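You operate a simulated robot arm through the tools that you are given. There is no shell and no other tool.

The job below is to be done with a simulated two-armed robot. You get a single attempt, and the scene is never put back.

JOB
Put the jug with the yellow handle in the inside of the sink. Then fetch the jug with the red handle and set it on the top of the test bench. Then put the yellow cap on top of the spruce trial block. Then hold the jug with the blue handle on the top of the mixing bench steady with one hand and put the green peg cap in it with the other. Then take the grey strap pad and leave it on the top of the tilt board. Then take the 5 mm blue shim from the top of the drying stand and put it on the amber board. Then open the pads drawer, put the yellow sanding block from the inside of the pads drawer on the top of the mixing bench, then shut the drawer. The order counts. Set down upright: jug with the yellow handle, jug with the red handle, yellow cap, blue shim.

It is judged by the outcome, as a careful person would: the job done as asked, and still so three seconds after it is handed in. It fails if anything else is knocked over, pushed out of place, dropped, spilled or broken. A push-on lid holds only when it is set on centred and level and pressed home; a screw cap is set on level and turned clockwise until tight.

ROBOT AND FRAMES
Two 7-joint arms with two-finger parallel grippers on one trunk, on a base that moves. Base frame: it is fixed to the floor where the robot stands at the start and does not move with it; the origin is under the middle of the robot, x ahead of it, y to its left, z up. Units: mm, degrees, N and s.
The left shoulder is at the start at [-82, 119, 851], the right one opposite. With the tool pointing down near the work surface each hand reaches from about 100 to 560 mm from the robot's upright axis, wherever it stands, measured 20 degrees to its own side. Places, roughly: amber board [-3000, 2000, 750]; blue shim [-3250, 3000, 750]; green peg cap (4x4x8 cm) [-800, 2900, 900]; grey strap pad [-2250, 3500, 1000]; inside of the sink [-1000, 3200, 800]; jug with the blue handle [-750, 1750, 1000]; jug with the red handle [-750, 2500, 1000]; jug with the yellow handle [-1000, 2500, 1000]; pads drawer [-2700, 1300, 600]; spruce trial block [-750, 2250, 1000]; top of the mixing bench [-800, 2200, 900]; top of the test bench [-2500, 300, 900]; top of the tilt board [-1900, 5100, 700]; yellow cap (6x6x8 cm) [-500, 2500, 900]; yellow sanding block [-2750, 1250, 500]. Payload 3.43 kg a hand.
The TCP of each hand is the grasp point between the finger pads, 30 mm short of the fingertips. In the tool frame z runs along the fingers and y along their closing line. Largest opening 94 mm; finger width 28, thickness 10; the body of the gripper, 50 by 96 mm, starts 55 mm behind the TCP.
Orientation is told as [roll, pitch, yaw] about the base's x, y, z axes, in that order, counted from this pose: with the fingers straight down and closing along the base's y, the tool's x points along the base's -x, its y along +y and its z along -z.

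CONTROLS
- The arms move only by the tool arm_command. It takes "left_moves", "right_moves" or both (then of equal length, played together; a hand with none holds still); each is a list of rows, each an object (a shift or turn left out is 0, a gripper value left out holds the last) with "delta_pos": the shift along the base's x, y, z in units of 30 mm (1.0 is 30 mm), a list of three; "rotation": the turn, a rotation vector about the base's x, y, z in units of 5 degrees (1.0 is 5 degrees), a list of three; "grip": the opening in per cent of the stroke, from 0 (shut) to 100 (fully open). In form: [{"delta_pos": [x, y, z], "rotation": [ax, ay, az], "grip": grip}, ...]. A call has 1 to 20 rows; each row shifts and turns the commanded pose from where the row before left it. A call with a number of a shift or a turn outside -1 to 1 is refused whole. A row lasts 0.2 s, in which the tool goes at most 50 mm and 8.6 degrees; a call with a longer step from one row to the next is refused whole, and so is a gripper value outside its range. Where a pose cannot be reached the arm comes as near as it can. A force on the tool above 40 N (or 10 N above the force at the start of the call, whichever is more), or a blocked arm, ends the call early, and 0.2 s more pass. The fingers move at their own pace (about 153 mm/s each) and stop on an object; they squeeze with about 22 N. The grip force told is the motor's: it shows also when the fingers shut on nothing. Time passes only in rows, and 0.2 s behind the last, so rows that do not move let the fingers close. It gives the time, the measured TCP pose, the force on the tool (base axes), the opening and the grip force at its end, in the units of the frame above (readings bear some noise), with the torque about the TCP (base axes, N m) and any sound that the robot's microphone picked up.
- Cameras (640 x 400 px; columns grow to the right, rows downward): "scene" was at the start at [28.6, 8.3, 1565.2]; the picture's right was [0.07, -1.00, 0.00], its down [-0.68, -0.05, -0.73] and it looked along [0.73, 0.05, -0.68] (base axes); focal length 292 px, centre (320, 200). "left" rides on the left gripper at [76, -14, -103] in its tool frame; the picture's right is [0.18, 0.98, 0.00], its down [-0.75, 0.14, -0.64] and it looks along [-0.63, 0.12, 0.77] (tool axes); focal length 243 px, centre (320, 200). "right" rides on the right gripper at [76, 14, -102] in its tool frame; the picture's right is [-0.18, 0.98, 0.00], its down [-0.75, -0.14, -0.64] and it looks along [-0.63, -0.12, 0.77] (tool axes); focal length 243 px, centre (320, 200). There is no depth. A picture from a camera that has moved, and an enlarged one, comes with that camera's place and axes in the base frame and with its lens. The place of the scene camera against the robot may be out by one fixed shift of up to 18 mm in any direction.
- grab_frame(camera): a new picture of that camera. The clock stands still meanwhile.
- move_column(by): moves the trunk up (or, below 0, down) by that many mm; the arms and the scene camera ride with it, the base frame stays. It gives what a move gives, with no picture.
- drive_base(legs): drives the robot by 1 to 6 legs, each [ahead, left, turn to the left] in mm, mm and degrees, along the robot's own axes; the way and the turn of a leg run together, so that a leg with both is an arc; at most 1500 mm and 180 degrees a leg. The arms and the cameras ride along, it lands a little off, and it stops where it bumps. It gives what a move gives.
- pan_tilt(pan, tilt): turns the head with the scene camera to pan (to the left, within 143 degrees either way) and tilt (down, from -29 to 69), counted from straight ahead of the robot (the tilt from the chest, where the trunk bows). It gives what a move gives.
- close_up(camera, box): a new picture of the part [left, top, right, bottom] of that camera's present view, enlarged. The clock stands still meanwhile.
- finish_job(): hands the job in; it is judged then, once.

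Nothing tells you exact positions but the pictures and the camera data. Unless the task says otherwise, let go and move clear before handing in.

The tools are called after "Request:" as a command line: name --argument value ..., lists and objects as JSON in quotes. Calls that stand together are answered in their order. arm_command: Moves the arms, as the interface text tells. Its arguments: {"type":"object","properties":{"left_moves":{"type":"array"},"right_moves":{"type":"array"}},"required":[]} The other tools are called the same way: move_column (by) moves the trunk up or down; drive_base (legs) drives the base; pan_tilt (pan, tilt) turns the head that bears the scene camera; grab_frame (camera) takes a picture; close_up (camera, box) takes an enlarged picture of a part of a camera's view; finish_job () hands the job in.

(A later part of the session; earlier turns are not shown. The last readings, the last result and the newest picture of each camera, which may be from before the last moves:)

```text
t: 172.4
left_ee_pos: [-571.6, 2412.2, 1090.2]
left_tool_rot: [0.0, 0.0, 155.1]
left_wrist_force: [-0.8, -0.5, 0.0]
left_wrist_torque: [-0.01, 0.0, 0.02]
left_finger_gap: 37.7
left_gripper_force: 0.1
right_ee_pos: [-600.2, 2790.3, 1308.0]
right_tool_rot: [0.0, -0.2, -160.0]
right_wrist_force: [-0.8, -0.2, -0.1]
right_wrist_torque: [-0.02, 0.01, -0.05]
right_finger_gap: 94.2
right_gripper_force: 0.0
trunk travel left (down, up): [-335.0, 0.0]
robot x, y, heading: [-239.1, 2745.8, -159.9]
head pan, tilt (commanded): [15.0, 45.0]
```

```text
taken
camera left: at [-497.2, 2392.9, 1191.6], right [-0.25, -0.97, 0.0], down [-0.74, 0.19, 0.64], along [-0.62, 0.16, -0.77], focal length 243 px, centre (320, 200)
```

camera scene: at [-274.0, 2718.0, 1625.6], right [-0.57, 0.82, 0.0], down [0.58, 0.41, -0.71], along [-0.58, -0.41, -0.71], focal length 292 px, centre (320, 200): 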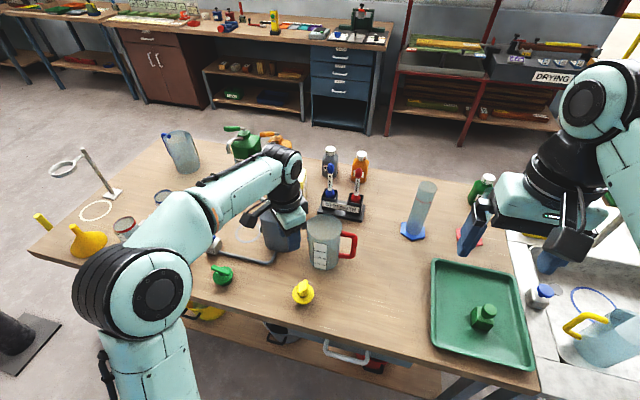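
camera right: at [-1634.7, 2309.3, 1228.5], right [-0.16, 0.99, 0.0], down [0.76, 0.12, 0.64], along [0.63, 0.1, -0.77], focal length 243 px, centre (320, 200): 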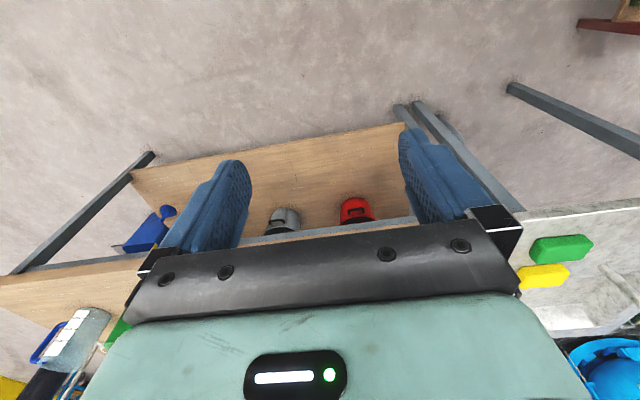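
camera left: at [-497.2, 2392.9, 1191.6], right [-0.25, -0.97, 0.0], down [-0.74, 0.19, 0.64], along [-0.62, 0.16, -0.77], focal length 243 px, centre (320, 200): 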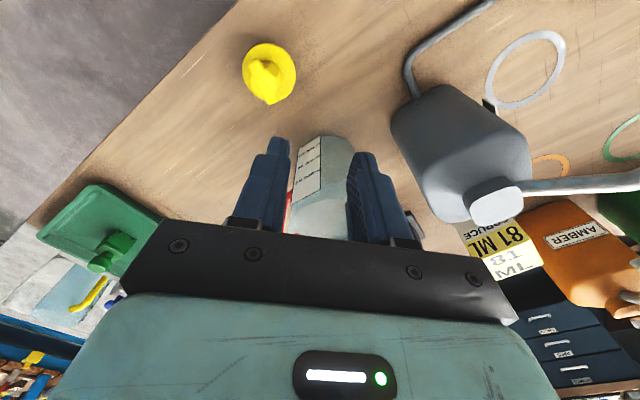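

I can see the red jug and yellow cap. Move the left hand to hover over the jug's near-right rim, then measure.

Request:
arm_command --left_moves '[{"delta_pos": [-0.917, 0.433, 0.2], "grip": 64}, {"delta_pos": [-0.917, 0.433, 0.2]}, {"delta_pos": [-0.917, 0.433, 0.2]}, {"delta_pos": [-0.917, 0.433, 0.1]}, {"delta_pos": [0, 0, 0]}]'

Request:
grab_frame --camera "left"

Request:
close_up --camera "left" --box '[200, 20, 520, 220]'

```text
t: 173.6
left_ee_pos: [-683.2, 2466.4, 1111.8]
left_tool_rot: [0.0, 0.0, 155.2]
left_wrist_force: [-0.1, -0.4, -0.5]
left_wrist_torque: [-0.04, 0.03, 0.01]
left_finger_gap: 59.9
left_gripper_force: 0.1
right_ee_pos: [-599.2, 2788.6, 1307.4]
right_tool_rot: [0.0, -0.1, -160.0]
right_wrist_force: [0.3, 0.3, -0.5]
right_wrist_torque: [0.02, -0.01, -0.02]
right_finger_gap: 94.0
right_gripper_force: 0.1
trunk travel left (down, up): [-335.0, 0.0]
robot x, y, heading: [-241.9, 2746.3, -159.8]
head pan, tilt (commanded): [15.0, 45.0]
```

```text
taken
camera left: at [-608.1, 2446.3, 1214.3], right [-0.25, -0.97, 0.0], down [-0.74, 0.19, 0.64], along [-0.62, 0.16, -0.77], focal length 243 px, centre (320, 200)
```

left: 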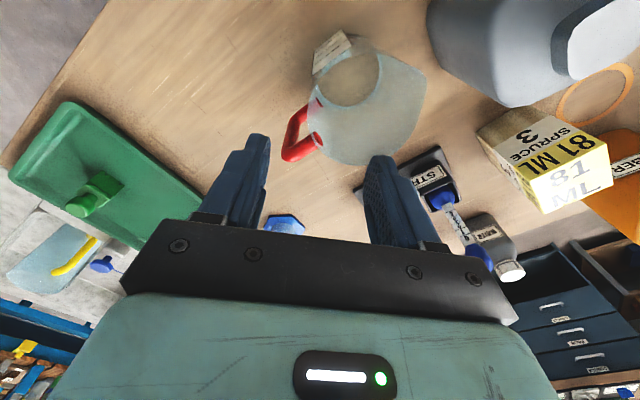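

```text
2.00 times, centred on (360, 120) of left
camera zoom: at [-608.1, 2446.3, 1214.3], right [-0.25, -0.97, 0.0], down [-0.74, 0.19, 0.64], along [-0.62, 0.16, -0.77], focal length 485 px, centre (240, 360)
```

zoom: 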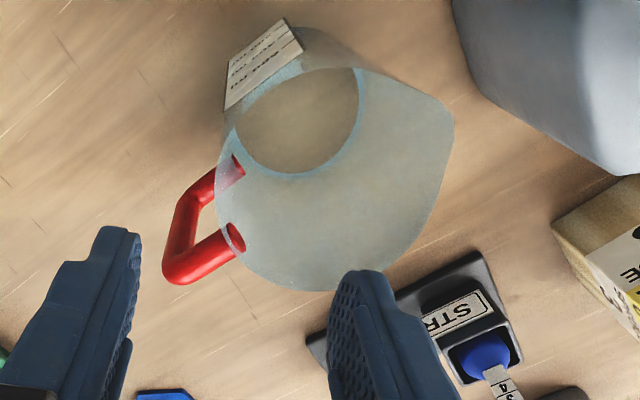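

Red jug rim centre is about (-701, 2428). Shift a few mm, descend 150 mm with one finger inside, and check.

Request:
arm_command --left_moves '[{"delta_pos": [0.1, 0.23, 0]}, {"delta_pos": [0, 0, -0.84]}, {"delta_pos": [0, 0, -0.84]}, {"delta_pos": [0, 0, -0.84]}, {"delta_pos": [0, 0, -0.84]}, {"delta_pos": [0, 0, -0.84]}, {"delta_pos": [0, 0, -0.84]}, {"delta_pos": [0, 0, 0]}]'

Request:
grab_frame --camera "left"

Request:
grab_frame --camera "scene"

```text
t: 175.4
left_ee_pos: [-681.6, 2469.4, 961.2]
left_tool_rot: [0.0, -0.1, 155.0]
left_wrist_force: [-0.4, 0.2, 0.0]
left_wrist_torque: [0.02, 0.04, -0.02]
left_finger_gap: 60.3
left_gripper_force: 0.0
right_ee_pos: [-598.8, 2789.9, 1308.4]
right_tool_rot: [0.0, -0.2, -159.9]
right_wrist_force: [-0.4, 0.4, 0.3]
right_wrist_torque: [0.0, 0.02, -0.02]
right_finger_gap: 94.0
right_gripper_force: 0.0
trunk travel left (down, up): [-335.0, 0.0]
robot x, y, heading: [-239.3, 2743.2, -159.9]
head pan, tilt (commanded): [15.0, 45.0]
```

```text
taken
camera left: at [-606.7, 2450.7, 1064.0], right [-0.25, -0.97, 0.0], down [-0.74, 0.19, 0.64], along [-0.62, 0.16, -0.77], focal length 243 px, centre (320, 200)
```

left: 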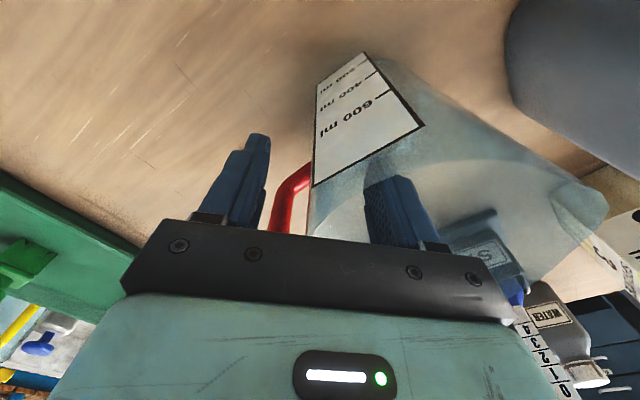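

```text
taken
camera scene: at [-274.3, 2718.0, 1625.8], right [-0.57, 0.82, 0.0], down [0.58, 0.41, -0.71], along [-0.58, -0.41, -0.71], focal length 292 px, centre (320, 200)
```

scene: 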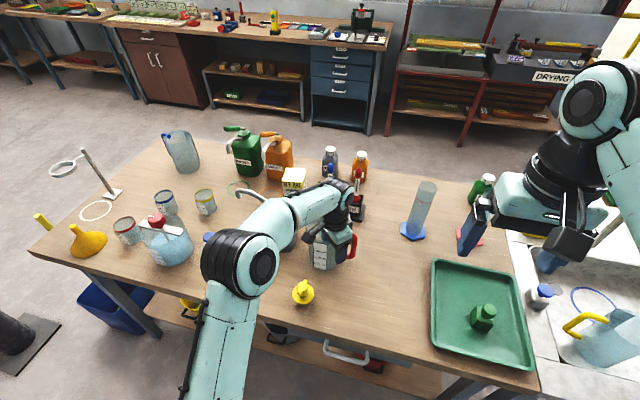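

The wall is centred between the fingers. Close and lift gently.

Request:
arm_command --left_moves '[{"delta_pos": [0, 0, 0], "grip": 0}, {"delta_pos": [0, 0, 0]}, {"delta_pos": [0, 0, 0]}, {"delta_pos": [0, 0, 0.3]}, {"delta_pos": [0, 0, 0.5]}, {"delta_pos": [0, 0, 0.6]}, {"delta_pos": [0, 0, 0.6]}, {"delta_pos": [0, 0, 0]}]'

Request:
grab_frame --camera "left"

Request:
grab_frame --camera "scene"

```text
t: 177.2
left_ee_pos: [-681.2, 2469.4, 1019.4]
left_tool_rot: [-0.1, -0.1, 155.0]
left_wrist_force: [0.5, 0.6, -1.1]
left_wrist_torque: [0.02, 0.0, -0.02]
left_finger_gap: 8.7
left_gripper_force: 22.2
right_ee_pos: [-599.4, 2788.3, 1308.7]
right_tool_rot: [-0.1, -0.1, -159.9]
right_wrist_force: [0.4, 0.0, 0.2]
right_wrist_torque: [0.02, 0.02, -0.01]
right_finger_gap: 94.2
right_gripper_force: 0.0
trunk travel left (down, up): [-335.0, 0.0]
robot x, y, heading: [-239.5, 2748.7, -159.8]
head pan, tilt (commanded): [15.0, 45.0]
```

```text
taken
camera left: at [-606.3, 2451.1, 1122.5], right [-0.25, -0.97, 0.0], down [-0.74, 0.19, 0.64], along [-0.62, 0.16, -0.77], focal length 243 px, centre (320, 200)
```

left: 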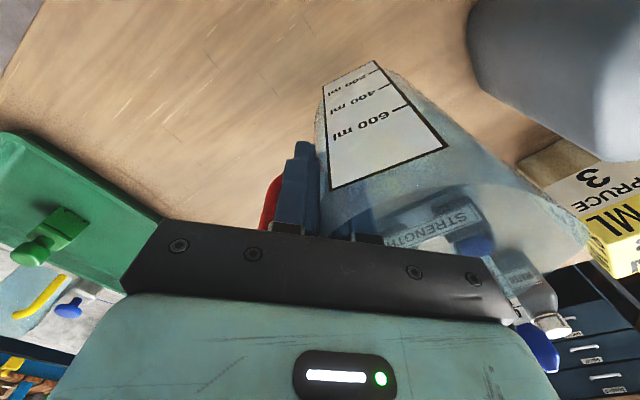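

```text
taken
camera scene: at [-274.6, 2717.7, 1625.8], right [-0.57, 0.82, 0.0], down [0.58, 0.41, -0.71], along [-0.58, -0.41, -0.71], focal length 292 px, centre (320, 200)
```

scene: 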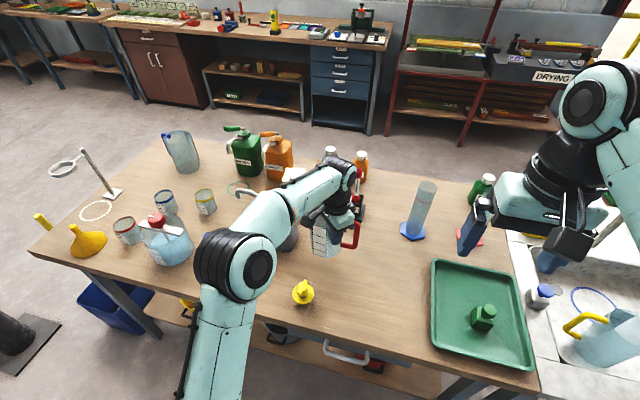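

The red jug is held. Raise it, back off, and drive around the south side of the pole toward the wall (test) bench.

Request:
arm_command --left_moves '[{"delta_pos": [0, 0, 0.8]}, {"delta_pos": [0, 0, 0.8]}, {"delta_pos": [0, 0, 0.8]}, {"delta_pos": [0, 0, 0.6]}, {"delta_pos": [0, 0, 0]}]'

Request:
drive_base --legs '[[-580, 0, 0], [0, 1250, 0], [0, 1200, 0]]'

Request:
pan_tilt --pan 0 --tilt 25

Request:
grab_frame --camera "scene"

Request:
grab_frame --camera "left"

```text
t: 178.4
left_ee_pos: [-680.8, 2467.3, 1109.5]
left_tool_rot: [0.0, 0.0, 155.1]
left_wrist_force: [0.0, -1.1, -0.6]
left_wrist_torque: [0.02, -0.06, -0.02]
left_finger_gap: 8.6
left_gripper_force: 22.3
right_ee_pos: [-599.0, 2790.0, 1308.6]
right_tool_rot: [0.0, -0.1, -159.9]
right_wrist_force: [-0.8, -0.3, 0.4]
right_wrist_torque: [-0.03, 0.02, 0.03]
right_finger_gap: 94.0
right_gripper_force: 0.1
trunk travel left (down, up): [-335.0, 0.0]
robot x, y, heading: [-243.7, 2742.9, -159.9]
head pan, tilt (commanded): [15.0, 45.0]
```

```text
t: 203.1
left_ee_pos: [628.8, 317.6, 1110.4]
left_tool_rot: [0.0, 0.0, 154.0]
left_wrist_force: [-0.6, 0.3, -1.3]
left_wrist_torque: [0.06, 0.02, 0.02]
left_finger_gap: 8.4
left_gripper_force: 22.0
right_ee_pos: [717.5, 635.1, 1307.9]
right_tool_rot: [-0.1, -0.2, -161.0]
right_wrist_force: [-0.1, -0.2, 0.6]
right_wrist_torque: [-0.01, 0.01, -0.03]
right_finger_gap: 93.9
right_gripper_force: 0.0
trunk travel left (down, up): [-335.0, 0.0]
robot x, y, heading: [1070.7, 584.4, -160.8]
head pan, tilt (commanded): [15.0, 45.0]
```

```text
t: 204.0
left_ee_pos: [629.3, 316.8, 1109.2]
left_tool_rot: [0.0, 0.1, 154.0]
left_wrist_force: [-0.3, -0.2, -0.8]
left_wrist_torque: [-0.01, -0.01, 0.02]
left_finger_gap: 8.4
left_gripper_force: 22.4
right_ee_pos: [717.6, 635.5, 1307.9]
right_tool_rot: [0.0, -0.1, -160.9]
right_wrist_force: [-0.3, -0.9, -0.5]
right_wrist_torque: [-0.02, 0.01, 0.01]
right_finger_gap: 93.8
right_gripper_force: 0.1
trunk travel left (down, up): [-335.0, 0.0]
robot x, y, heading: [1080.0, 587.4, -161.1]
head pan, tilt (commanded): [0.0, 25.0]
```

```text
taken
camera scene: at [1020.9, 572.8, 1656.3], right [-0.33, 0.95, 0.0], down [0.4, 0.14, -0.91], along [-0.86, -0.3, -0.42], focal length 292 px, centre (320, 200)
```

scene: 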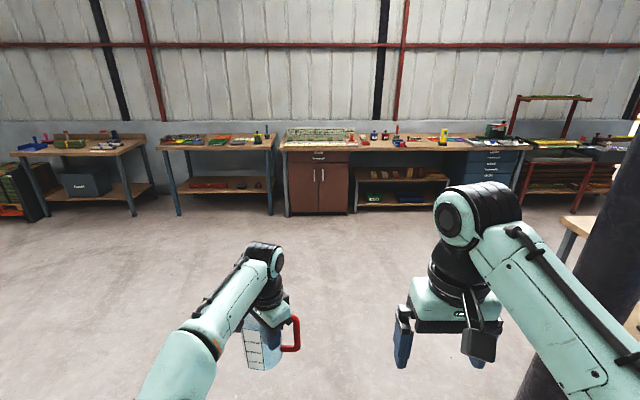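

```text
taken
camera left: at [703.3, 296.7, 1211.9], right [-0.27, -0.96, 0.0], down [-0.74, 0.2, 0.64], along [-0.62, 0.17, -0.77], focal length 243 px, centre (320, 200)
```

left: 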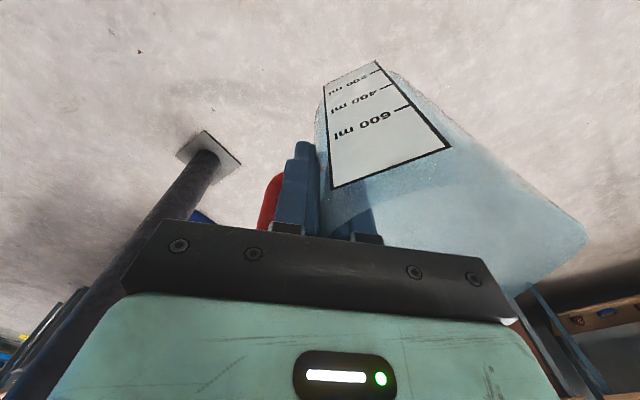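

The way to the wall bench is clear. Drive west toward it, stopping short, and look at its top.

Request:
drive_base --legs '[[1200, 80, 0], [1100, 0, 1], [0, -800, 0]]'

Request:
pan_tilt --pan 0 --tilt 30

Request:
grab_frame --camera "scene"

```text
t: 222.2
left_ee_pos: [-1751.4, 252.0, 1108.7]
left_tool_rot: [-0.1, 0.0, 152.8]
left_wrist_force: [0.6, -0.8, -1.4]
left_wrist_torque: [0.0, -0.05, 0.0]
left_finger_gap: 8.9
left_gripper_force: 22.5
right_ee_pos: [-1656.9, 570.6, 1307.0]
right_tool_rot: [0.0, -0.1, -162.1]
right_wrist_force: [0.2, 1.2, 0.5]
right_wrist_torque: [-0.02, -0.03, 0.05]
right_finger_gap: 93.6
right_gripper_force: 0.1
trunk travel left (down, up): [-335.0, 0.0]
robot x, y, heading: [-1299.4, 513.9, -161.9]
head pan, tilt (commanded): [0.0, 25.0]
```

```text
t: 222.9
left_ee_pos: [-1751.6, 253.2, 1109.6]
left_tool_rot: [0.0, 0.1, 152.8]
left_wrist_force: [-0.1, 0.2, -1.8]
left_wrist_torque: [0.02, -0.02, 0.01]
left_finger_gap: 8.4
left_gripper_force: 21.8
right_ee_pos: [-1657.3, 570.5, 1307.1]
right_tool_rot: [0.1, -0.1, -162.2]
right_wrist_force: [-0.1, 0.0, 0.6]
right_wrist_torque: [-0.01, -0.01, 0.0]
right_finger_gap: 93.8
right_gripper_force: 0.1
trunk travel left (down, up): [-335.0, 0.0]
robot x, y, heading: [-1300.8, 513.1, -162.0]
head pan, tilt (commanded): [0.0, 30.0]
```

```text
taken
camera scene: at [-1353.1, 502.2, 1648.5], right [-0.31, 0.95, 0.0], down [0.48, 0.15, -0.87], along [-0.82, -0.27, -0.5], focal length 292 px, centre (320, 200)
```

scene: 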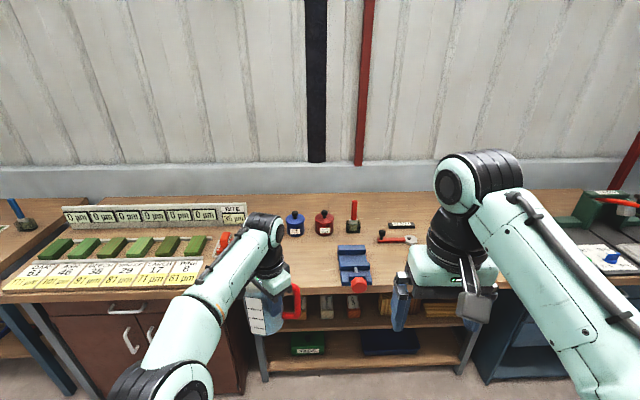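

Request:
close_up --camera "scene" --box '[180, 190, 440, 310]'

Request:
grab_frame --camera "left"

Request:
grab_frame --camera "right"

```text
2.46 times, centred on (310, 250) of scene
camera zoom: at [-1353.1, 502.2, 1648.5], right [-0.31, 0.95, 0.0], down [0.48, 0.15, -0.87], along [-0.82, -0.27, -0.5], focal length 720 px, centre (345, 77)
```

zoom: 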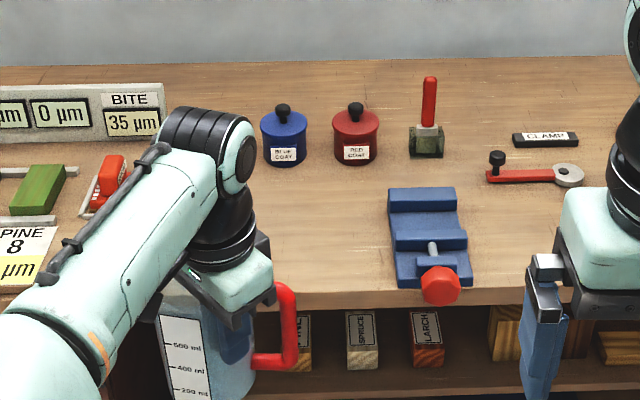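

```text
taken
camera left: at [-1677.6, 231.9, 1211.9], right [-0.29, -0.96, 0.0], down [-0.74, 0.22, 0.64], along [-0.62, 0.18, -0.77], focal length 243 px, centre (320, 200)
```

left: 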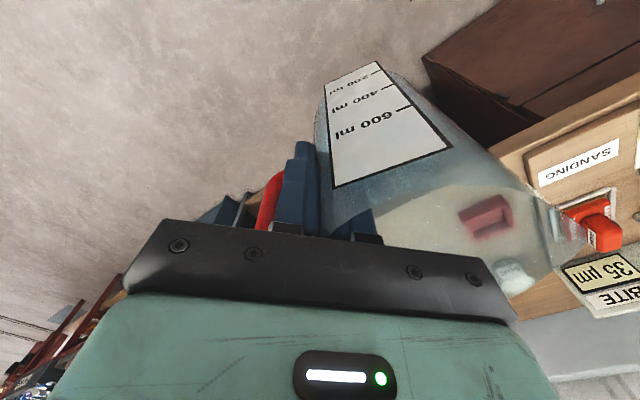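

```text
taken
camera right: at [-1579.9, 580.7, 1410.4], right [0.13, -0.99, 0.0], down [-0.76, -0.1, 0.64], along [-0.64, -0.08, -0.77], focal length 243 px, centre (320, 200)
```

right: 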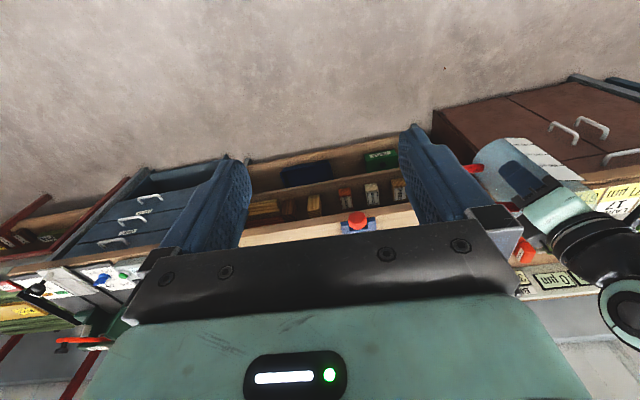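

There's a free spot between the red tray and the blue vice, around (-2160, 190). Pull the hand in a little, then drive up to the bench.

Request:
arm_command --left_moves '[{"delta_pos": [0.9, 0.29, 0]}, {"delta_pos": [0.9, 0.29, 0]}, {"delta_pos": [0.9, 0.29, 0]}, {"delta_pos": [0, 0, 0]}]'

Request:
drive_base --legs '[[0, -109, 1.7], [420, 0, 0]]'

Request:
pan_tilt --pan 5 --tilt 50

Request:
grab_frame --camera "scene"

Request:
grab_frame --camera "left"

```text
t: 223.9
left_ee_pos: [-1673.1, 277.6, 1110.0]
left_tool_rot: [0.0, 0.0, 152.7]
left_wrist_force: [0.0, 0.1, -0.8]
left_wrist_torque: [0.01, -0.04, 0.02]
left_finger_gap: 8.4
left_gripper_force: 21.9
right_ee_pos: [-1656.1, 570.2, 1307.9]
right_tool_rot: [0.1, -0.2, -162.1]
right_wrist_force: [-0.5, -0.5, -0.2]
right_wrist_torque: [-0.01, 0.01, -0.01]
right_finger_gap: 94.0
right_gripper_force: 0.1
trunk travel left (down, up): [-335.0, 0.0]
robot x, y, heading: [-1298.6, 512.5, -162.0]
head pan, tilt (commanded): [0.0, 30.0]
```

```text
t: 227.7
left_ee_pos: [-2100.0, 230.6, 1111.3]
left_tool_rot: [-0.1, 0.1, 154.5]
left_wrist_force: [0.2, -0.4, -1.1]
left_wrist_torque: [0.07, -0.02, -0.04]
left_finger_gap: 8.5
left_gripper_force: 21.9
right_ee_pos: [-2089.7, 523.1, 1307.6]
right_tool_rot: [-0.1, -0.2, -160.5]
right_wrist_force: [0.2, -0.2, -0.1]
right_wrist_torque: [0.01, 0.0, 0.02]
right_finger_gap: 93.8
right_gripper_force: 0.1
trunk travel left (down, up): [-335.0, 0.0]
robot x, y, heading: [-1733.4, 476.6, -160.3]
head pan, tilt (commanded): [0.0, 30.0]
```

```text
t: 228.5
left_ee_pos: [-2100.3, 230.5, 1109.7]
left_tool_rot: [0.0, 0.1, 154.5]
left_wrist_force: [-1.0, 1.0, -0.9]
left_wrist_torque: [0.03, -0.04, 0.03]
left_finger_gap: 8.4
left_gripper_force: 22.2
right_ee_pos: [-2090.8, 522.7, 1308.1]
right_tool_rot: [-0.1, -0.1, -160.6]
right_wrist_force: [0.1, -0.2, 0.4]
right_wrist_torque: [-0.06, 0.0, -0.04]
right_finger_gap: 93.8
right_gripper_force: 0.1
trunk travel left (down, up): [-335.0, 0.0]
robot x, y, heading: [-1733.5, 473.7, -160.5]
head pan, tilt (commanded): [5.0, 50.0]
```

```text
taken
camera scene: at [-1770.0, 461.6, 1619.0], right [-0.41, 0.91, 0.0], down [0.7, 0.32, -0.64], along [-0.59, -0.27, -0.77], focal length 292 px, centre (320, 200)
```

scene: 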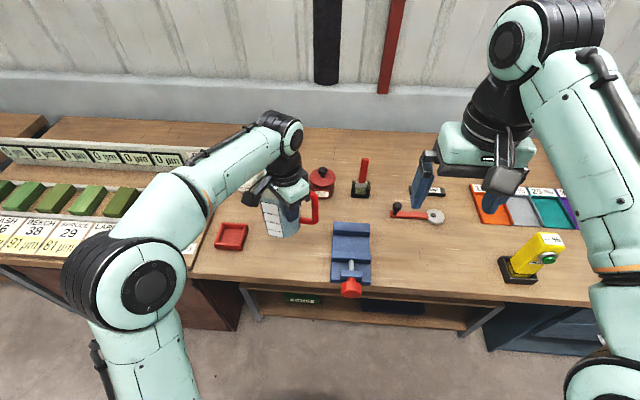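

```text
taken
camera left: at [-2024.8, 211.0, 1212.3], right [-0.26, -0.97, 0.0], down [-0.74, 0.2, 0.64], along [-0.62, 0.17, -0.77], focal length 243 px, centre (320, 200)
```

left: 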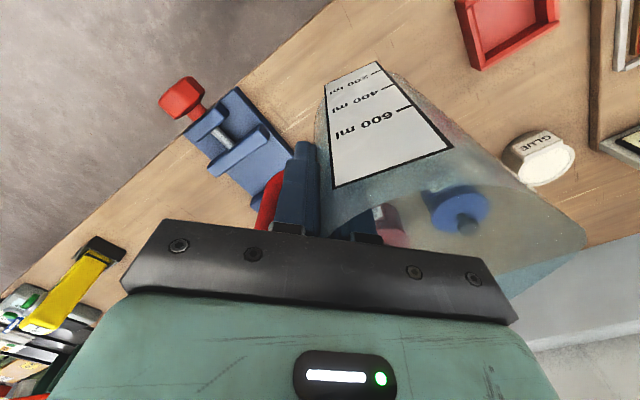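

The spot is clear: tray to the left, vice to the right. Adjust slightly and lower.

Request:
arm_command --left_moves '[{"delta_pos": [-0.55, -0.89, 0]}, {"delta_pos": [0, 0, -0.7]}, {"delta_pos": [0, 0, -0.7]}, {"delta_pos": [0, 0, -0.7]}, {"delta_pos": [0, 0, -0.6]}, {"delta_pos": [0, 0, 0]}]'

Request:
grab_frame --camera "left"

Request:
close_up --camera "scene" --box '[190, 140, 390, 320]'

```text
t: 229.9
left_ee_pos: [-2115.0, 203.6, 1027.9]
left_tool_rot: [0.0, 0.0, 154.4]
left_wrist_force: [-0.2, 0.2, -1.1]
left_wrist_torque: [-0.02, 0.02, 0.01]
left_finger_gap: 8.6
left_gripper_force: 22.4
right_ee_pos: [-2090.1, 523.1, 1307.4]
right_tool_rot: [0.0, -0.1, -160.5]
right_wrist_force: [0.4, 0.4, 0.7]
right_wrist_torque: [0.01, -0.03, 0.02]
right_finger_gap: 94.0
right_gripper_force: 0.1
trunk travel left (down, up): [-335.0, 0.0]
robot x, y, heading: [-1732.1, 474.1, -160.6]
head pan, tilt (commanded): [5.0, 50.0]
```

```text
taken
camera left: at [-2041.0, 185.2, 1131.5], right [-0.26, -0.97, 0.0], down [-0.74, 0.2, 0.64], along [-0.62, 0.17, -0.77], focal length 243 px, centre (320, 200)
```

left: 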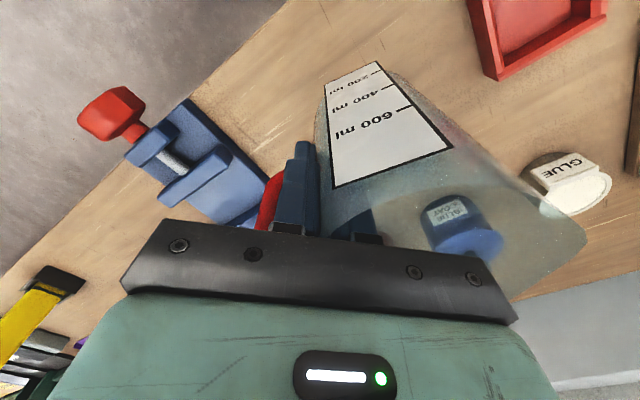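

```text
2.22 times, centred on (290, 230) of scene
camera zoom: at [-1770.0, 461.6, 1618.9], right [-0.41, 0.91, 0.0], down [0.7, 0.32, -0.64], along [-0.59, -0.27, -0.77], focal length 650 px, centre (387, 133)
```

zoom: 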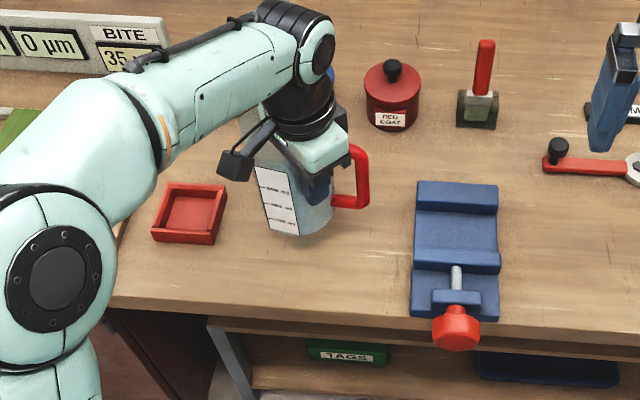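

Request:
arm_command --left_moves '[{"delta_pos": [0, 0, -0.3]}, {"delta_pos": [0, 0, -0.3]}, {"delta_pos": [0, 0, -0.2]}, {"delta_pos": [0, 0, 0]}]'

Request:
arm_command --left_moves '[{"delta_pos": [0, 0, -0.15]}, {"delta_pos": [0, 0, -0.15]}, {"delta_pos": [0, 0, 0]}]'

```text
t: 230.9
left_ee_pos: [-2116.6, 204.3, 1005.2]
left_tool_rot: [0.0, 0.0, 154.4]
left_wrist_force: [-0.1, 0.1, -1.2]
left_wrist_torque: [0.05, 0.01, 0.0]
left_finger_gap: 8.3
left_gripper_force: 21.9
right_ee_pos: [-2090.9, 523.6, 1308.4]
right_tool_rot: [-0.1, -0.1, -160.4]
right_wrist_force: [1.0, 0.1, -0.1]
right_wrist_torque: [-0.01, -0.03, 0.01]
right_finger_gap: 94.2
right_gripper_force: 0.0
trunk travel left (down, up): [-335.0, 0.0]
robot x, y, heading: [-1734.5, 477.2, -160.6]
head pan, tilt (commanded): [5.0, 50.0]
```

```text
t: 231.7
left_ee_pos: [-2116.3, 203.6, 995.6]
left_tool_rot: [0.0, 0.0, 154.4]
left_wrist_force: [-0.5, 0.1, -2.0]
left_wrist_torque: [0.03, -0.02, 0.03]
left_finger_gap: 8.4
left_gripper_force: 22.0
right_ee_pos: [-2091.3, 522.7, 1308.9]
right_tool_rot: [0.0, -0.1, -160.5]
right_wrist_force: [-0.3, -0.9, 0.1]
right_wrist_torque: [-0.01, 0.01, 0.0]
right_finger_gap: 94.1
right_gripper_force: 0.1
trunk travel left (down, up): [-335.0, 0.0]
robot x, y, heading: [-1728.9, 483.2, -160.6]
head pan, tilt (commanded): [5.0, 50.0]
```

Request:
arm_command --left_moves '[{"delta_pos": [0, 0, -0.15]}, {"delta_pos": [0, 0, -0.15]}, {"delta_pos": [0, 0, 0]}]'

Request:
close_up --camera "scene" --box '[190, 140, 390, 320]'

```text
t: 232.5
left_ee_pos: [-2115.3, 203.9, 987.0]
left_tool_rot: [0.0, 0.0, 154.5]
left_wrist_force: [-0.1, 0.2, -0.4]
left_wrist_torque: [0.01, -0.02, -0.02]
left_finger_gap: 8.4
left_gripper_force: 22.3
right_ee_pos: [-2090.2, 524.4, 1306.6]
right_tool_rot: [0.0, 0.0, -160.6]
right_wrist_force: [0.4, -0.7, -0.8]
right_wrist_torque: [-0.01, -0.01, 0.0]
right_finger_gap: 94.2
right_gripper_force: 0.0
trunk travel left (down, up): [-335.0, 0.0]
robot x, y, heading: [-1731.7, 477.8, -160.6]
head pan, tilt (commanded): [5.0, 50.0]
```

```text
2.22 times, centred on (290, 230) of scene
camera zoom: at [-1770.0, 461.6, 1618.9], right [-0.41, 0.91, 0.0], down [0.7, 0.32, -0.64], along [-0.59, -0.27, -0.77], focal length 650 px, centre (387, 133)
```

zoom: 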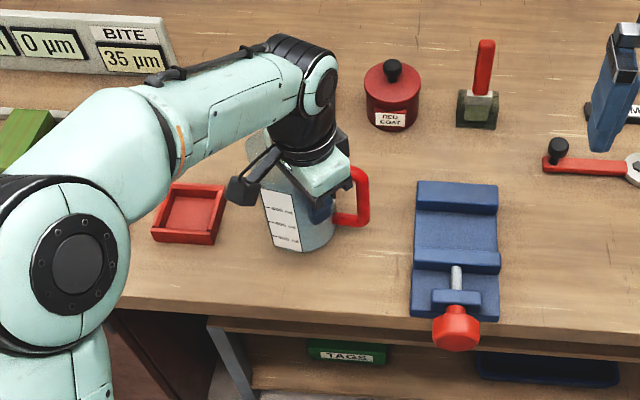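

Not touching yet. Continue in small steps.

Request:
arm_command --left_moves '[{"delta_pos": [0, 0, -0.15]}, {"delta_pos": [0, 0, -0.15]}, {"delta_pos": [0, 0, 0]}]'

Request:
arm_command --left_moves '[{"delta_pos": [0, 0, -0.15]}, {"delta_pos": [0, 0, 0]}]'

Request:
arm_command --left_moves '[{"delta_pos": [0, 0, -0.15]}, {"delta_pos": [0, 0, 0]}]'

```text
t: 233.3
left_ee_pos: [-2115.9, 203.3, 978.0]
left_tool_rot: [0.0, 0.1, 154.4]
left_wrist_force: [-0.5, 0.1, -1.7]
left_wrist_torque: [0.03, 0.01, -0.02]
left_finger_gap: 8.5
left_gripper_force: 22.5
right_ee_pos: [-2090.8, 522.8, 1309.1]
right_tool_rot: [0.1, -0.1, -160.5]
right_wrist_force: [0.1, -0.8, 0.9]
right_wrist_torque: [-0.05, -0.02, -0.02]
right_finger_gap: 93.9
right_gripper_force: 0.1
trunk travel left (down, up): [-335.0, 0.0]
robot x, y, heading: [-1736.9, 475.4, -160.4]
head pan, tilt (commanded): [5.0, 50.0]
```

```text
t: 233.9
left_ee_pos: [-2116.2, 202.1, 973.4]
left_tool_rot: [0.0, 0.1, 154.4]
left_wrist_force: [-0.4, -0.1, -1.0]
left_wrist_torque: [0.02, -0.02, 0.01]
left_finger_gap: 8.2
left_gripper_force: 22.4
right_ee_pos: [-2090.0, 521.8, 1307.7]
right_tool_rot: [0.0, -0.2, -160.6]
right_wrist_force: [-0.2, -0.4, -0.8]
right_wrist_torque: [0.0, -0.02, -0.03]
right_finger_gap: 94.0
right_gripper_force: 0.0
trunk travel left (down, up): [-335.0, 0.0]
robot x, y, heading: [-1734.9, 476.9, -160.4]
head pan, tilt (commanded): [5.0, 50.0]
```

```text
t: 234.5
left_ee_pos: [-2116.4, 203.3, 968.9]
left_tool_rot: [0.0, 0.0, 154.3]
left_wrist_force: [-0.3, -0.4, -1.9]
left_wrist_torque: [0.0, -0.03, 0.0]
left_finger_gap: 8.5
left_gripper_force: 22.4
right_ee_pos: [-2090.6, 521.9, 1307.8]
right_tool_rot: [0.0, -0.1, -160.5]
right_wrist_force: [0.1, -0.2, -0.4]
right_wrist_torque: [0.03, 0.02, 0.0]
right_finger_gap: 94.0
right_gripper_force: 0.1
trunk travel left (down, up): [-335.0, 0.0]
robot x, y, heading: [-1734.4, 475.2, -160.6]
head pan, tilt (commanded): [5.0, 50.0]
```

Request:
arm_command --left_moves '[{"delta_pos": [0, 0, -0.15]}, {"delta_pos": [0, 0, 0]}]'

Request:
arm_command --left_moves '[{"delta_pos": [0, 0, -0.13]}, {"delta_pos": [0, 0, 0]}]'

Request:
close_up --camera "scene" --box '[190, 140, 390, 320]'

```text
t: 235.1
left_ee_pos: [-2117.0, 203.9, 964.3]
left_tool_rot: [0.0, 0.0, 154.5]
left_wrist_force: [0.5, -0.2, -1.7]
left_wrist_torque: [0.03, 0.0, 0.03]
left_finger_gap: 8.4
left_gripper_force: 22.2
right_ee_pos: [-2090.0, 523.5, 1308.2]
right_tool_rot: [-0.1, -0.2, -160.5]
right_wrist_force: [0.1, -0.3, -0.3]
right_wrist_torque: [0.01, -0.01, 0.01]
right_finger_gap: 94.0
right_gripper_force: 0.1
trunk travel left (down, up): [-335.0, 0.0]
robot x, y, heading: [-1729.3, 481.4, -160.5]
head pan, tilt (commanded): [5.0, 50.0]
```

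```text
t: 235.7
left_ee_pos: [-2116.3, 204.3, 962.3]
left_tool_rot: [0.2, -0.2, 154.4]
left_wrist_force: [2.1, 1.9, 9.6]
left_wrist_torque: [-0.64, 0.33, 0.05]
left_finger_gap: 8.2
left_gripper_force: 21.7
right_ee_pos: [-2090.0, 523.2, 1308.1]
right_tool_rot: [0.0, -0.1, -160.5]
right_wrist_force: [0.5, -0.1, 0.2]
right_wrist_torque: [0.01, -0.01, 0.0]
right_finger_gap: 93.8
right_gripper_force: 0.0
trunk travel left (down, up): [-335.0, 0.0]
robot x, y, heading: [-1731.7, 472.6, -160.7]
head pan, tilt (commanded): [5.0, 50.0]
```

```text
2.22 times, centred on (290, 230) of scene
camera zoom: at [-1768.9, 462.6, 1619.0], right [-0.41, 0.91, 0.0], down [0.7, 0.32, -0.64], along [-0.59, -0.27, -0.77], focal length 650 px, centre (387, 133)
```

zoom: 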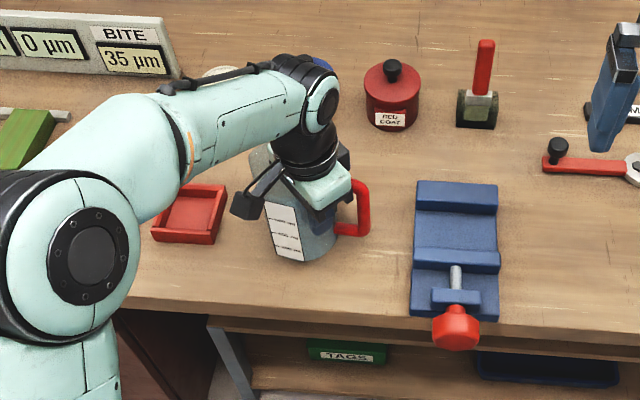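

Contact (9.6 N). Release gently.

Request:
arm_command --left_moves '[{"delta_pos": [0, 0, 0], "grip": 13}, {"delta_pos": [0, 0, 0]}, {"delta_pos": [0, 0, 0], "grip": 40}, {"delta_pos": [0, 0, 0]}, {"delta_pos": [0, 0, 0]}]'

Request:
grab_frame --camera "left"

```text
t: 236.9
left_ee_pos: [-2116.3, 203.7, 960.9]
left_tool_rot: [-0.1, 0.1, 154.5]
left_wrist_force: [-1.2, -0.4, 0.5]
left_wrist_torque: [0.01, 0.01, -0.03]
left_finger_gap: 37.8
left_gripper_force: 0.0
right_ee_pos: [-2090.2, 523.0, 1308.1]
right_tool_rot: [0.0, -0.1, -160.4]
right_wrist_force: [-0.7, -0.2, 0.2]
right_wrist_torque: [0.02, 0.0, 0.01]
right_finger_gap: 94.1
right_gripper_force: 0.0
trunk travel left (down, up): [-335.0, 0.0]
robot x, y, heading: [-1733.1, 475.9, -160.7]
head pan, tilt (commanded): [5.0, 50.0]
```

```text
taken
camera left: at [-2041.7, 184.2, 1063.1], right [-0.26, -0.97, 0.0], down [-0.74, 0.2, 0.64], along [-0.62, 0.17, -0.77], focal length 243 px, centre (320, 200)
```

left: 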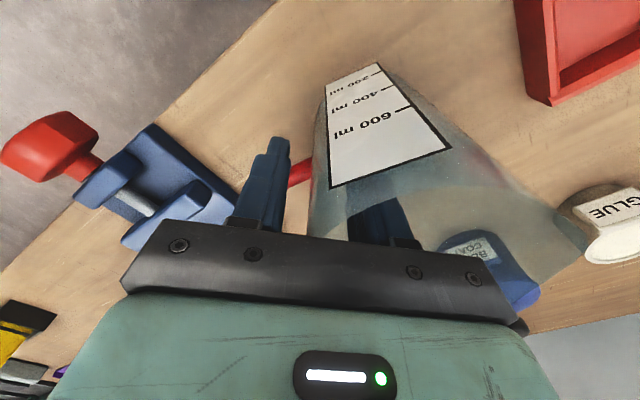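

Raise straight up and check the red jug.

Request:
arm_command --left_moves '[{"delta_pos": [0, 0, 0.5]}, {"delta_pos": [0, 0, 0.7]}, {"delta_pos": [0, 0, 1]}, {"delta_pos": [0, 0, 1]}, {"delta_pos": [0, 0, 1]}, {"delta_pos": [0, 0, 1]}, {"delta_pos": [0, 0, 0]}]'

Request:
close_up --camera "scene" --box '[190, 140, 390, 320]'

Request:
grab_frame --camera "left"

```text
t: 238.5
left_ee_pos: [-2116.1, 206.0, 1119.6]
left_tool_rot: [-0.1, 0.0, 154.4]
left_wrist_force: [0.3, 0.4, -0.6]
left_wrist_torque: [-0.01, -0.03, -0.01]
left_finger_gap: 37.5
left_gripper_force: 0.1
right_ee_pos: [-2089.9, 522.5, 1307.7]
right_tool_rot: [0.0, -0.1, -160.5]
right_wrist_force: [0.1, -0.1, 0.7]
right_wrist_torque: [-0.03, 0.01, -0.01]
right_finger_gap: 94.0
right_gripper_force: 0.1
trunk travel left (down, up): [-335.0, 0.0]
robot x, y, heading: [-1732.0, 473.4, -160.5]
head pan, tilt (commanded): [5.0, 50.0]
```

```text
2.22 times, centred on (290, 230) of scene
camera zoom: at [-1770.0, 461.5, 1618.9], right [-0.41, 0.91, 0.0], down [0.7, 0.32, -0.64], along [-0.59, -0.27, -0.77], focal length 650 px, centre (387, 133)
```

zoom: 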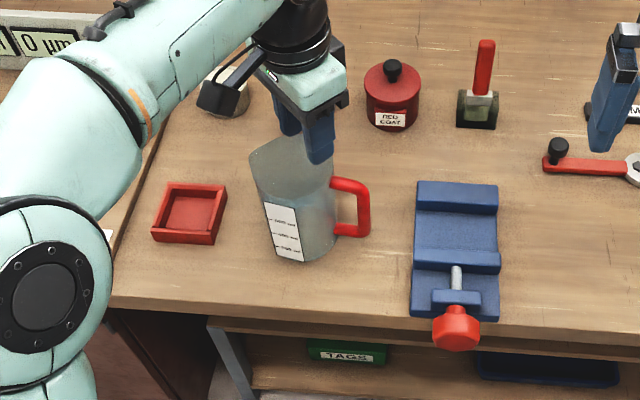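

```text
taken
camera left: at [-2042.7, 186.4, 1221.9], right [-0.26, -0.97, 0.0], down [-0.74, 0.2, 0.64], along [-0.62, 0.17, -0.77], focal length 243 px, centre (320, 200)
```

left: 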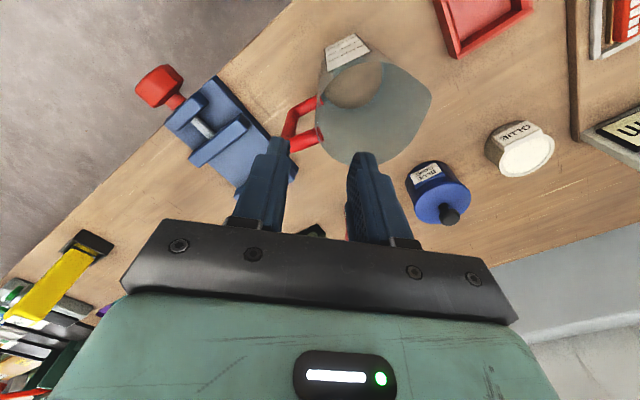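

The red jug stands upright on the test bench. Next: back to the east side of the mixing bench to pick up the yellow cap (right hand) and the green peg cap (left hand) in one trip.

Request:
drive_base --legs '[[-450, 0, 0], [0, 830, 0], [-1150, 0, 0], [-1100, 0, 0]]'

Request:
drive_base --legs '[[0, -1250, 0], [0, -950, 0]]'

Request:
pan_tilt --pan 0 --tilt 35

Request:
grab_frame --camera "scene"

```text
t: 259.2
left_ee_pos: [699.5, 319.3, 1120.1]
left_tool_rot: [0.0, -0.1, 153.7]
left_wrist_force: [-0.2, -0.3, 1.1]
left_wrist_torque: [-0.02, -0.01, -0.02]
left_finger_gap: 37.7
left_gripper_force: 0.0
right_ee_pos: [729.8, 637.2, 1308.0]
right_tool_rot: [0.0, -0.1, -161.2]
right_wrist_force: [0.9, 0.3, 0.4]
right_wrist_torque: [0.01, 0.03, 0.01]
right_finger_gap: 94.1
right_gripper_force: 0.0
trunk travel left (down, up): [-335.0, 0.0]
robot x, y, heading: [1085.0, 585.4, -161.1]
head pan, tilt (commanded): [5.0, 50.0]
```

```text
t: 278.5
left_ee_pos: [38.1, 2405.1, 1119.6]
left_tool_rot: [0.0, 0.0, 152.4]
left_wrist_force: [0.3, -0.6, -0.3]
left_wrist_torque: [0.05, -0.03, 0.01]
left_finger_gap: 38.0
left_gripper_force: 0.0
right_ee_pos: [75.5, 2721.9, 1307.9]
right_tool_rot: [0.0, -0.1, -162.5]
right_wrist_force: [-0.8, 0.5, 0.4]
right_wrist_torque: [-0.02, 0.03, 0.04]
right_finger_gap: 93.8
right_gripper_force: 0.1
trunk travel left (down, up): [-335.0, 0.0]
robot x, y, heading: [436.1, 2662.8, -162.6]
head pan, tilt (commanded): [5.0, 50.0]
```

```text
t: 279.3
left_ee_pos: [38.3, 2405.8, 1119.5]
left_tool_rot: [0.0, 0.0, 152.5]
left_wrist_force: [0.3, 0.4, -0.2]
left_wrist_torque: [0.03, 0.03, -0.01]
left_finger_gap: 37.5
left_gripper_force: 0.0
right_ee_pos: [75.2, 2721.4, 1307.4]
right_tool_rot: [0.1, -0.1, -162.5]
right_wrist_force: [0.0, 0.1, -0.2]
right_wrist_torque: [0.02, -0.01, 0.0]
right_finger_gap: 94.0
right_gripper_force: 0.0
trunk travel left (down, up): [-335.0, 0.0]
robot x, y, heading: [429.6, 2662.2, -162.5]
head pan, tilt (commanded): [0.0, 35.0]
```

```text
taken
camera scene: at [381.5, 2652.4, 1640.6], right [-0.3, 0.95, 0.0], down [0.55, 0.17, -0.82], along [-0.78, -0.25, -0.57], focal length 292 px, centre (320, 200)
```

scene: 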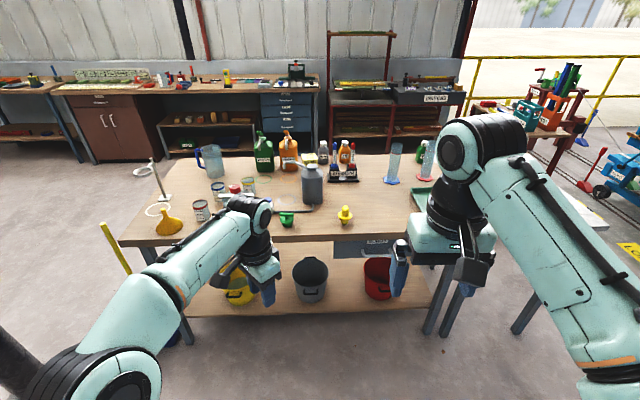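

The yellow cap is visible straight ahead. Drive in so the right hand comes above it.

Request:
drive_base --legs '[[0, 0, 2.2], [625, 0, 0]]'

Request:
grab_frame --camera "right"

Request:
pan_tilt --pan 0 --tilt 55

Request:
grab_frame --camera "scene"

```text
t: 283.1
left_ee_pos: [-532.1, 2194.5, 1119.1]
left_tool_rot: [0.0, 0.0, 153.7]
left_wrist_force: [0.0, -0.2, -0.3]
left_wrist_torque: [0.0, 0.01, -0.02]
left_finger_gap: 37.9
left_gripper_force: 0.0
right_ee_pos: [-502.8, 2512.0, 1308.0]
right_tool_rot: [0.0, -0.2, -161.3]
right_wrist_force: [-0.8, 0.4, -0.1]
right_wrist_torque: [0.02, 0.02, 0.02]
right_finger_gap: 93.9
right_gripper_force: 0.1
trunk travel left (down, up): [-335.0, 0.0]
robot x, y, heading: [-140.8, 2463.1, -161.2]
head pan, tilt (commanded): [0.0, 35.0]
```

```text
taken
camera right: at [-425.4, 2524.0, 1410.3], right [0.14, -0.99, 0.0], down [-0.76, -0.11, 0.64], along [-0.64, -0.09, -0.77], focal length 243 px, centre (320, 200)
```

right: 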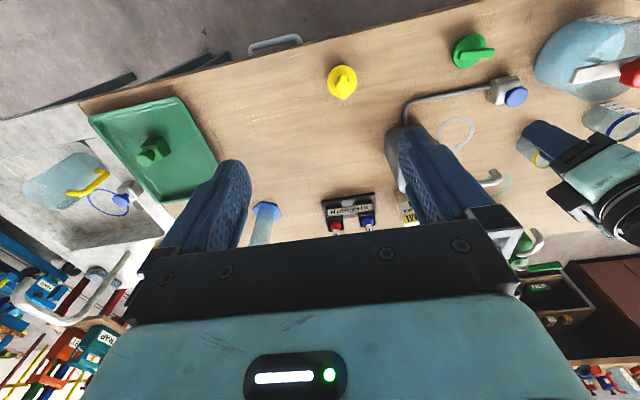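

```text
t: 283.9
left_ee_pos: [-532.7, 2195.8, 1119.3]
left_tool_rot: [-0.1, 0.0, 153.6]
left_wrist_force: [0.2, 0.7, -0.9]
left_wrist_torque: [-0.01, -0.01, 0.0]
left_finger_gap: 37.9
left_gripper_force: 0.1
right_ee_pos: [-501.5, 2513.1, 1307.0]
right_tool_rot: [-0.1, -0.1, -161.2]
right_wrist_force: [-0.4, 0.8, -0.6]
right_wrist_torque: [0.01, 0.03, 0.0]
right_finger_gap: 93.9
right_gripper_force: 0.0
trunk travel left (down, up): [-335.0, 0.0]
robot x, y, heading: [-144.8, 2460.4, -161.1]
head pan, tilt (commanded): [0.0, 55.0]
```

```text
taken
camera scene: at [-180.2, 2455.0, 1612.5], right [-0.32, 0.95, 0.0], down [0.78, 0.26, -0.57], along [-0.54, -0.18, -0.82], focal length 292 px, centre (320, 200)
```

scene: 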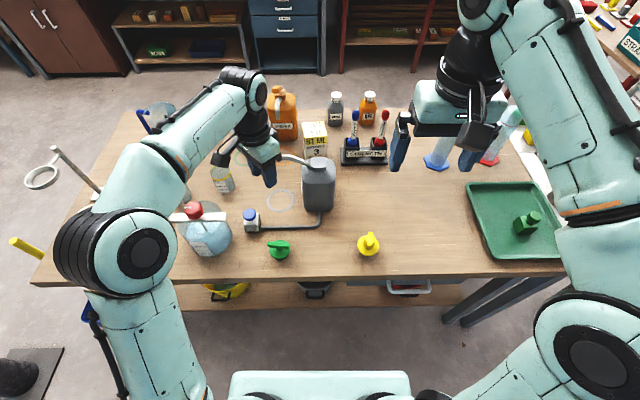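

Right hand camera sees the yellow cap at about (-552, 2462). Lower above it for a closer look.

Request:
arm_command --right_moves '[{"delta_pos": [-0.187, -0.189, -0.95]}, {"delta_pos": [-0.187, -0.189, -0.95]}, {"delta_pos": [-0.187, -0.189, -0.95]}, {"delta_pos": [-0.187, -0.189, -0.95]}, {"delta_pos": [-0.187, -0.189, -0.95]}, {"delta_pos": [-0.187, -0.189, -0.95]}, {"delta_pos": [-0.187, -0.189, -0.95]}, {"delta_pos": [-0.187, -0.189, -0.95]}, {"delta_pos": [-0.187, -0.189, -0.95]}, {"delta_pos": [0, 0, 0]}]'

Request:
grab_frame --camera "right"

Request:
close_up --camera "right" --box '[240, 20, 440, 160]'

Request:
close_up --camera "scene" --box '[300, 200, 440, 290]'

```text
t: 286.1
left_ee_pos: [-531.9, 2194.4, 1119.7]
left_tool_rot: [0.1, 0.1, 153.7]
left_wrist_force: [0.6, 0.0, 0.2]
left_wrist_torque: [0.04, 0.02, 0.01]
left_finger_gap: 37.8
left_gripper_force: 0.0
right_ee_pos: [-554.7, 2461.0, 1050.8]
right_tool_rot: [0.0, -0.1, -161.3]
right_wrist_force: [0.3, -0.4, -0.4]
right_wrist_torque: [0.0, 0.0, 0.02]
right_finger_gap: 93.9
right_gripper_force: 0.1
trunk travel left (down, up): [-335.0, 0.0]
robot x, y, heading: [-147.2, 2461.4, -161.1]
head pan, tilt (commanded): [0.0, 55.0]
```

```text
taken
camera right: at [-478.4, 2473.0, 1153.2], right [0.14, -0.99, 0.0], down [-0.76, -0.11, 0.64], along [-0.64, -0.09, -0.77], focal length 243 px, centre (320, 200)
```

right: 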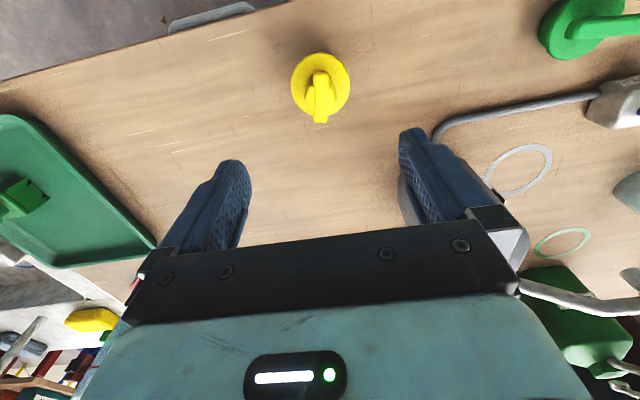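

```text
2.86 times, centred on (340, 90) of right
camera zoom: at [-478.4, 2473.0, 1153.2], right [0.14, -0.99, 0.0], down [-0.76, -0.11, 0.64], along [-0.64, -0.09, -0.77], focal length 693 px, centre (263, 514)
```

zoom: 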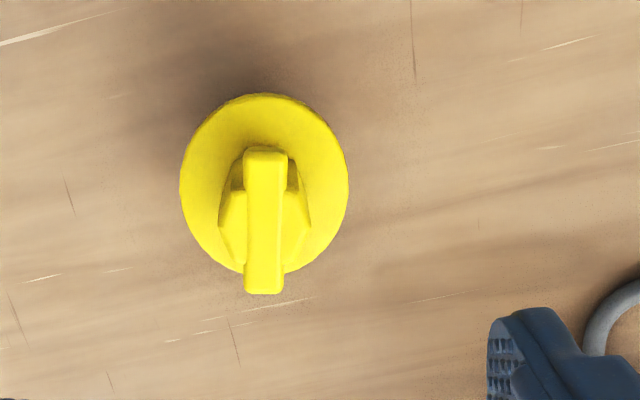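

```text
4.44 times, centred on (370, 245) of scene
camera zoom: at [-179.9, 2455.2, 1612.4], right [-0.32, 0.95, 0.0], down [0.78, 0.26, -0.57], along [-0.54, -0.18, -0.82], focal length 1300 px, centre (98, 0)
```

zoom: 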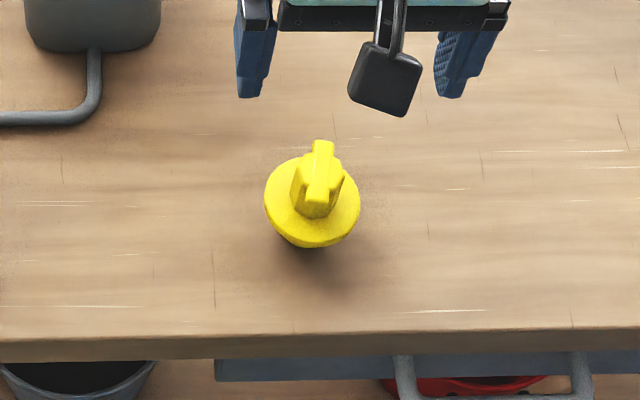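

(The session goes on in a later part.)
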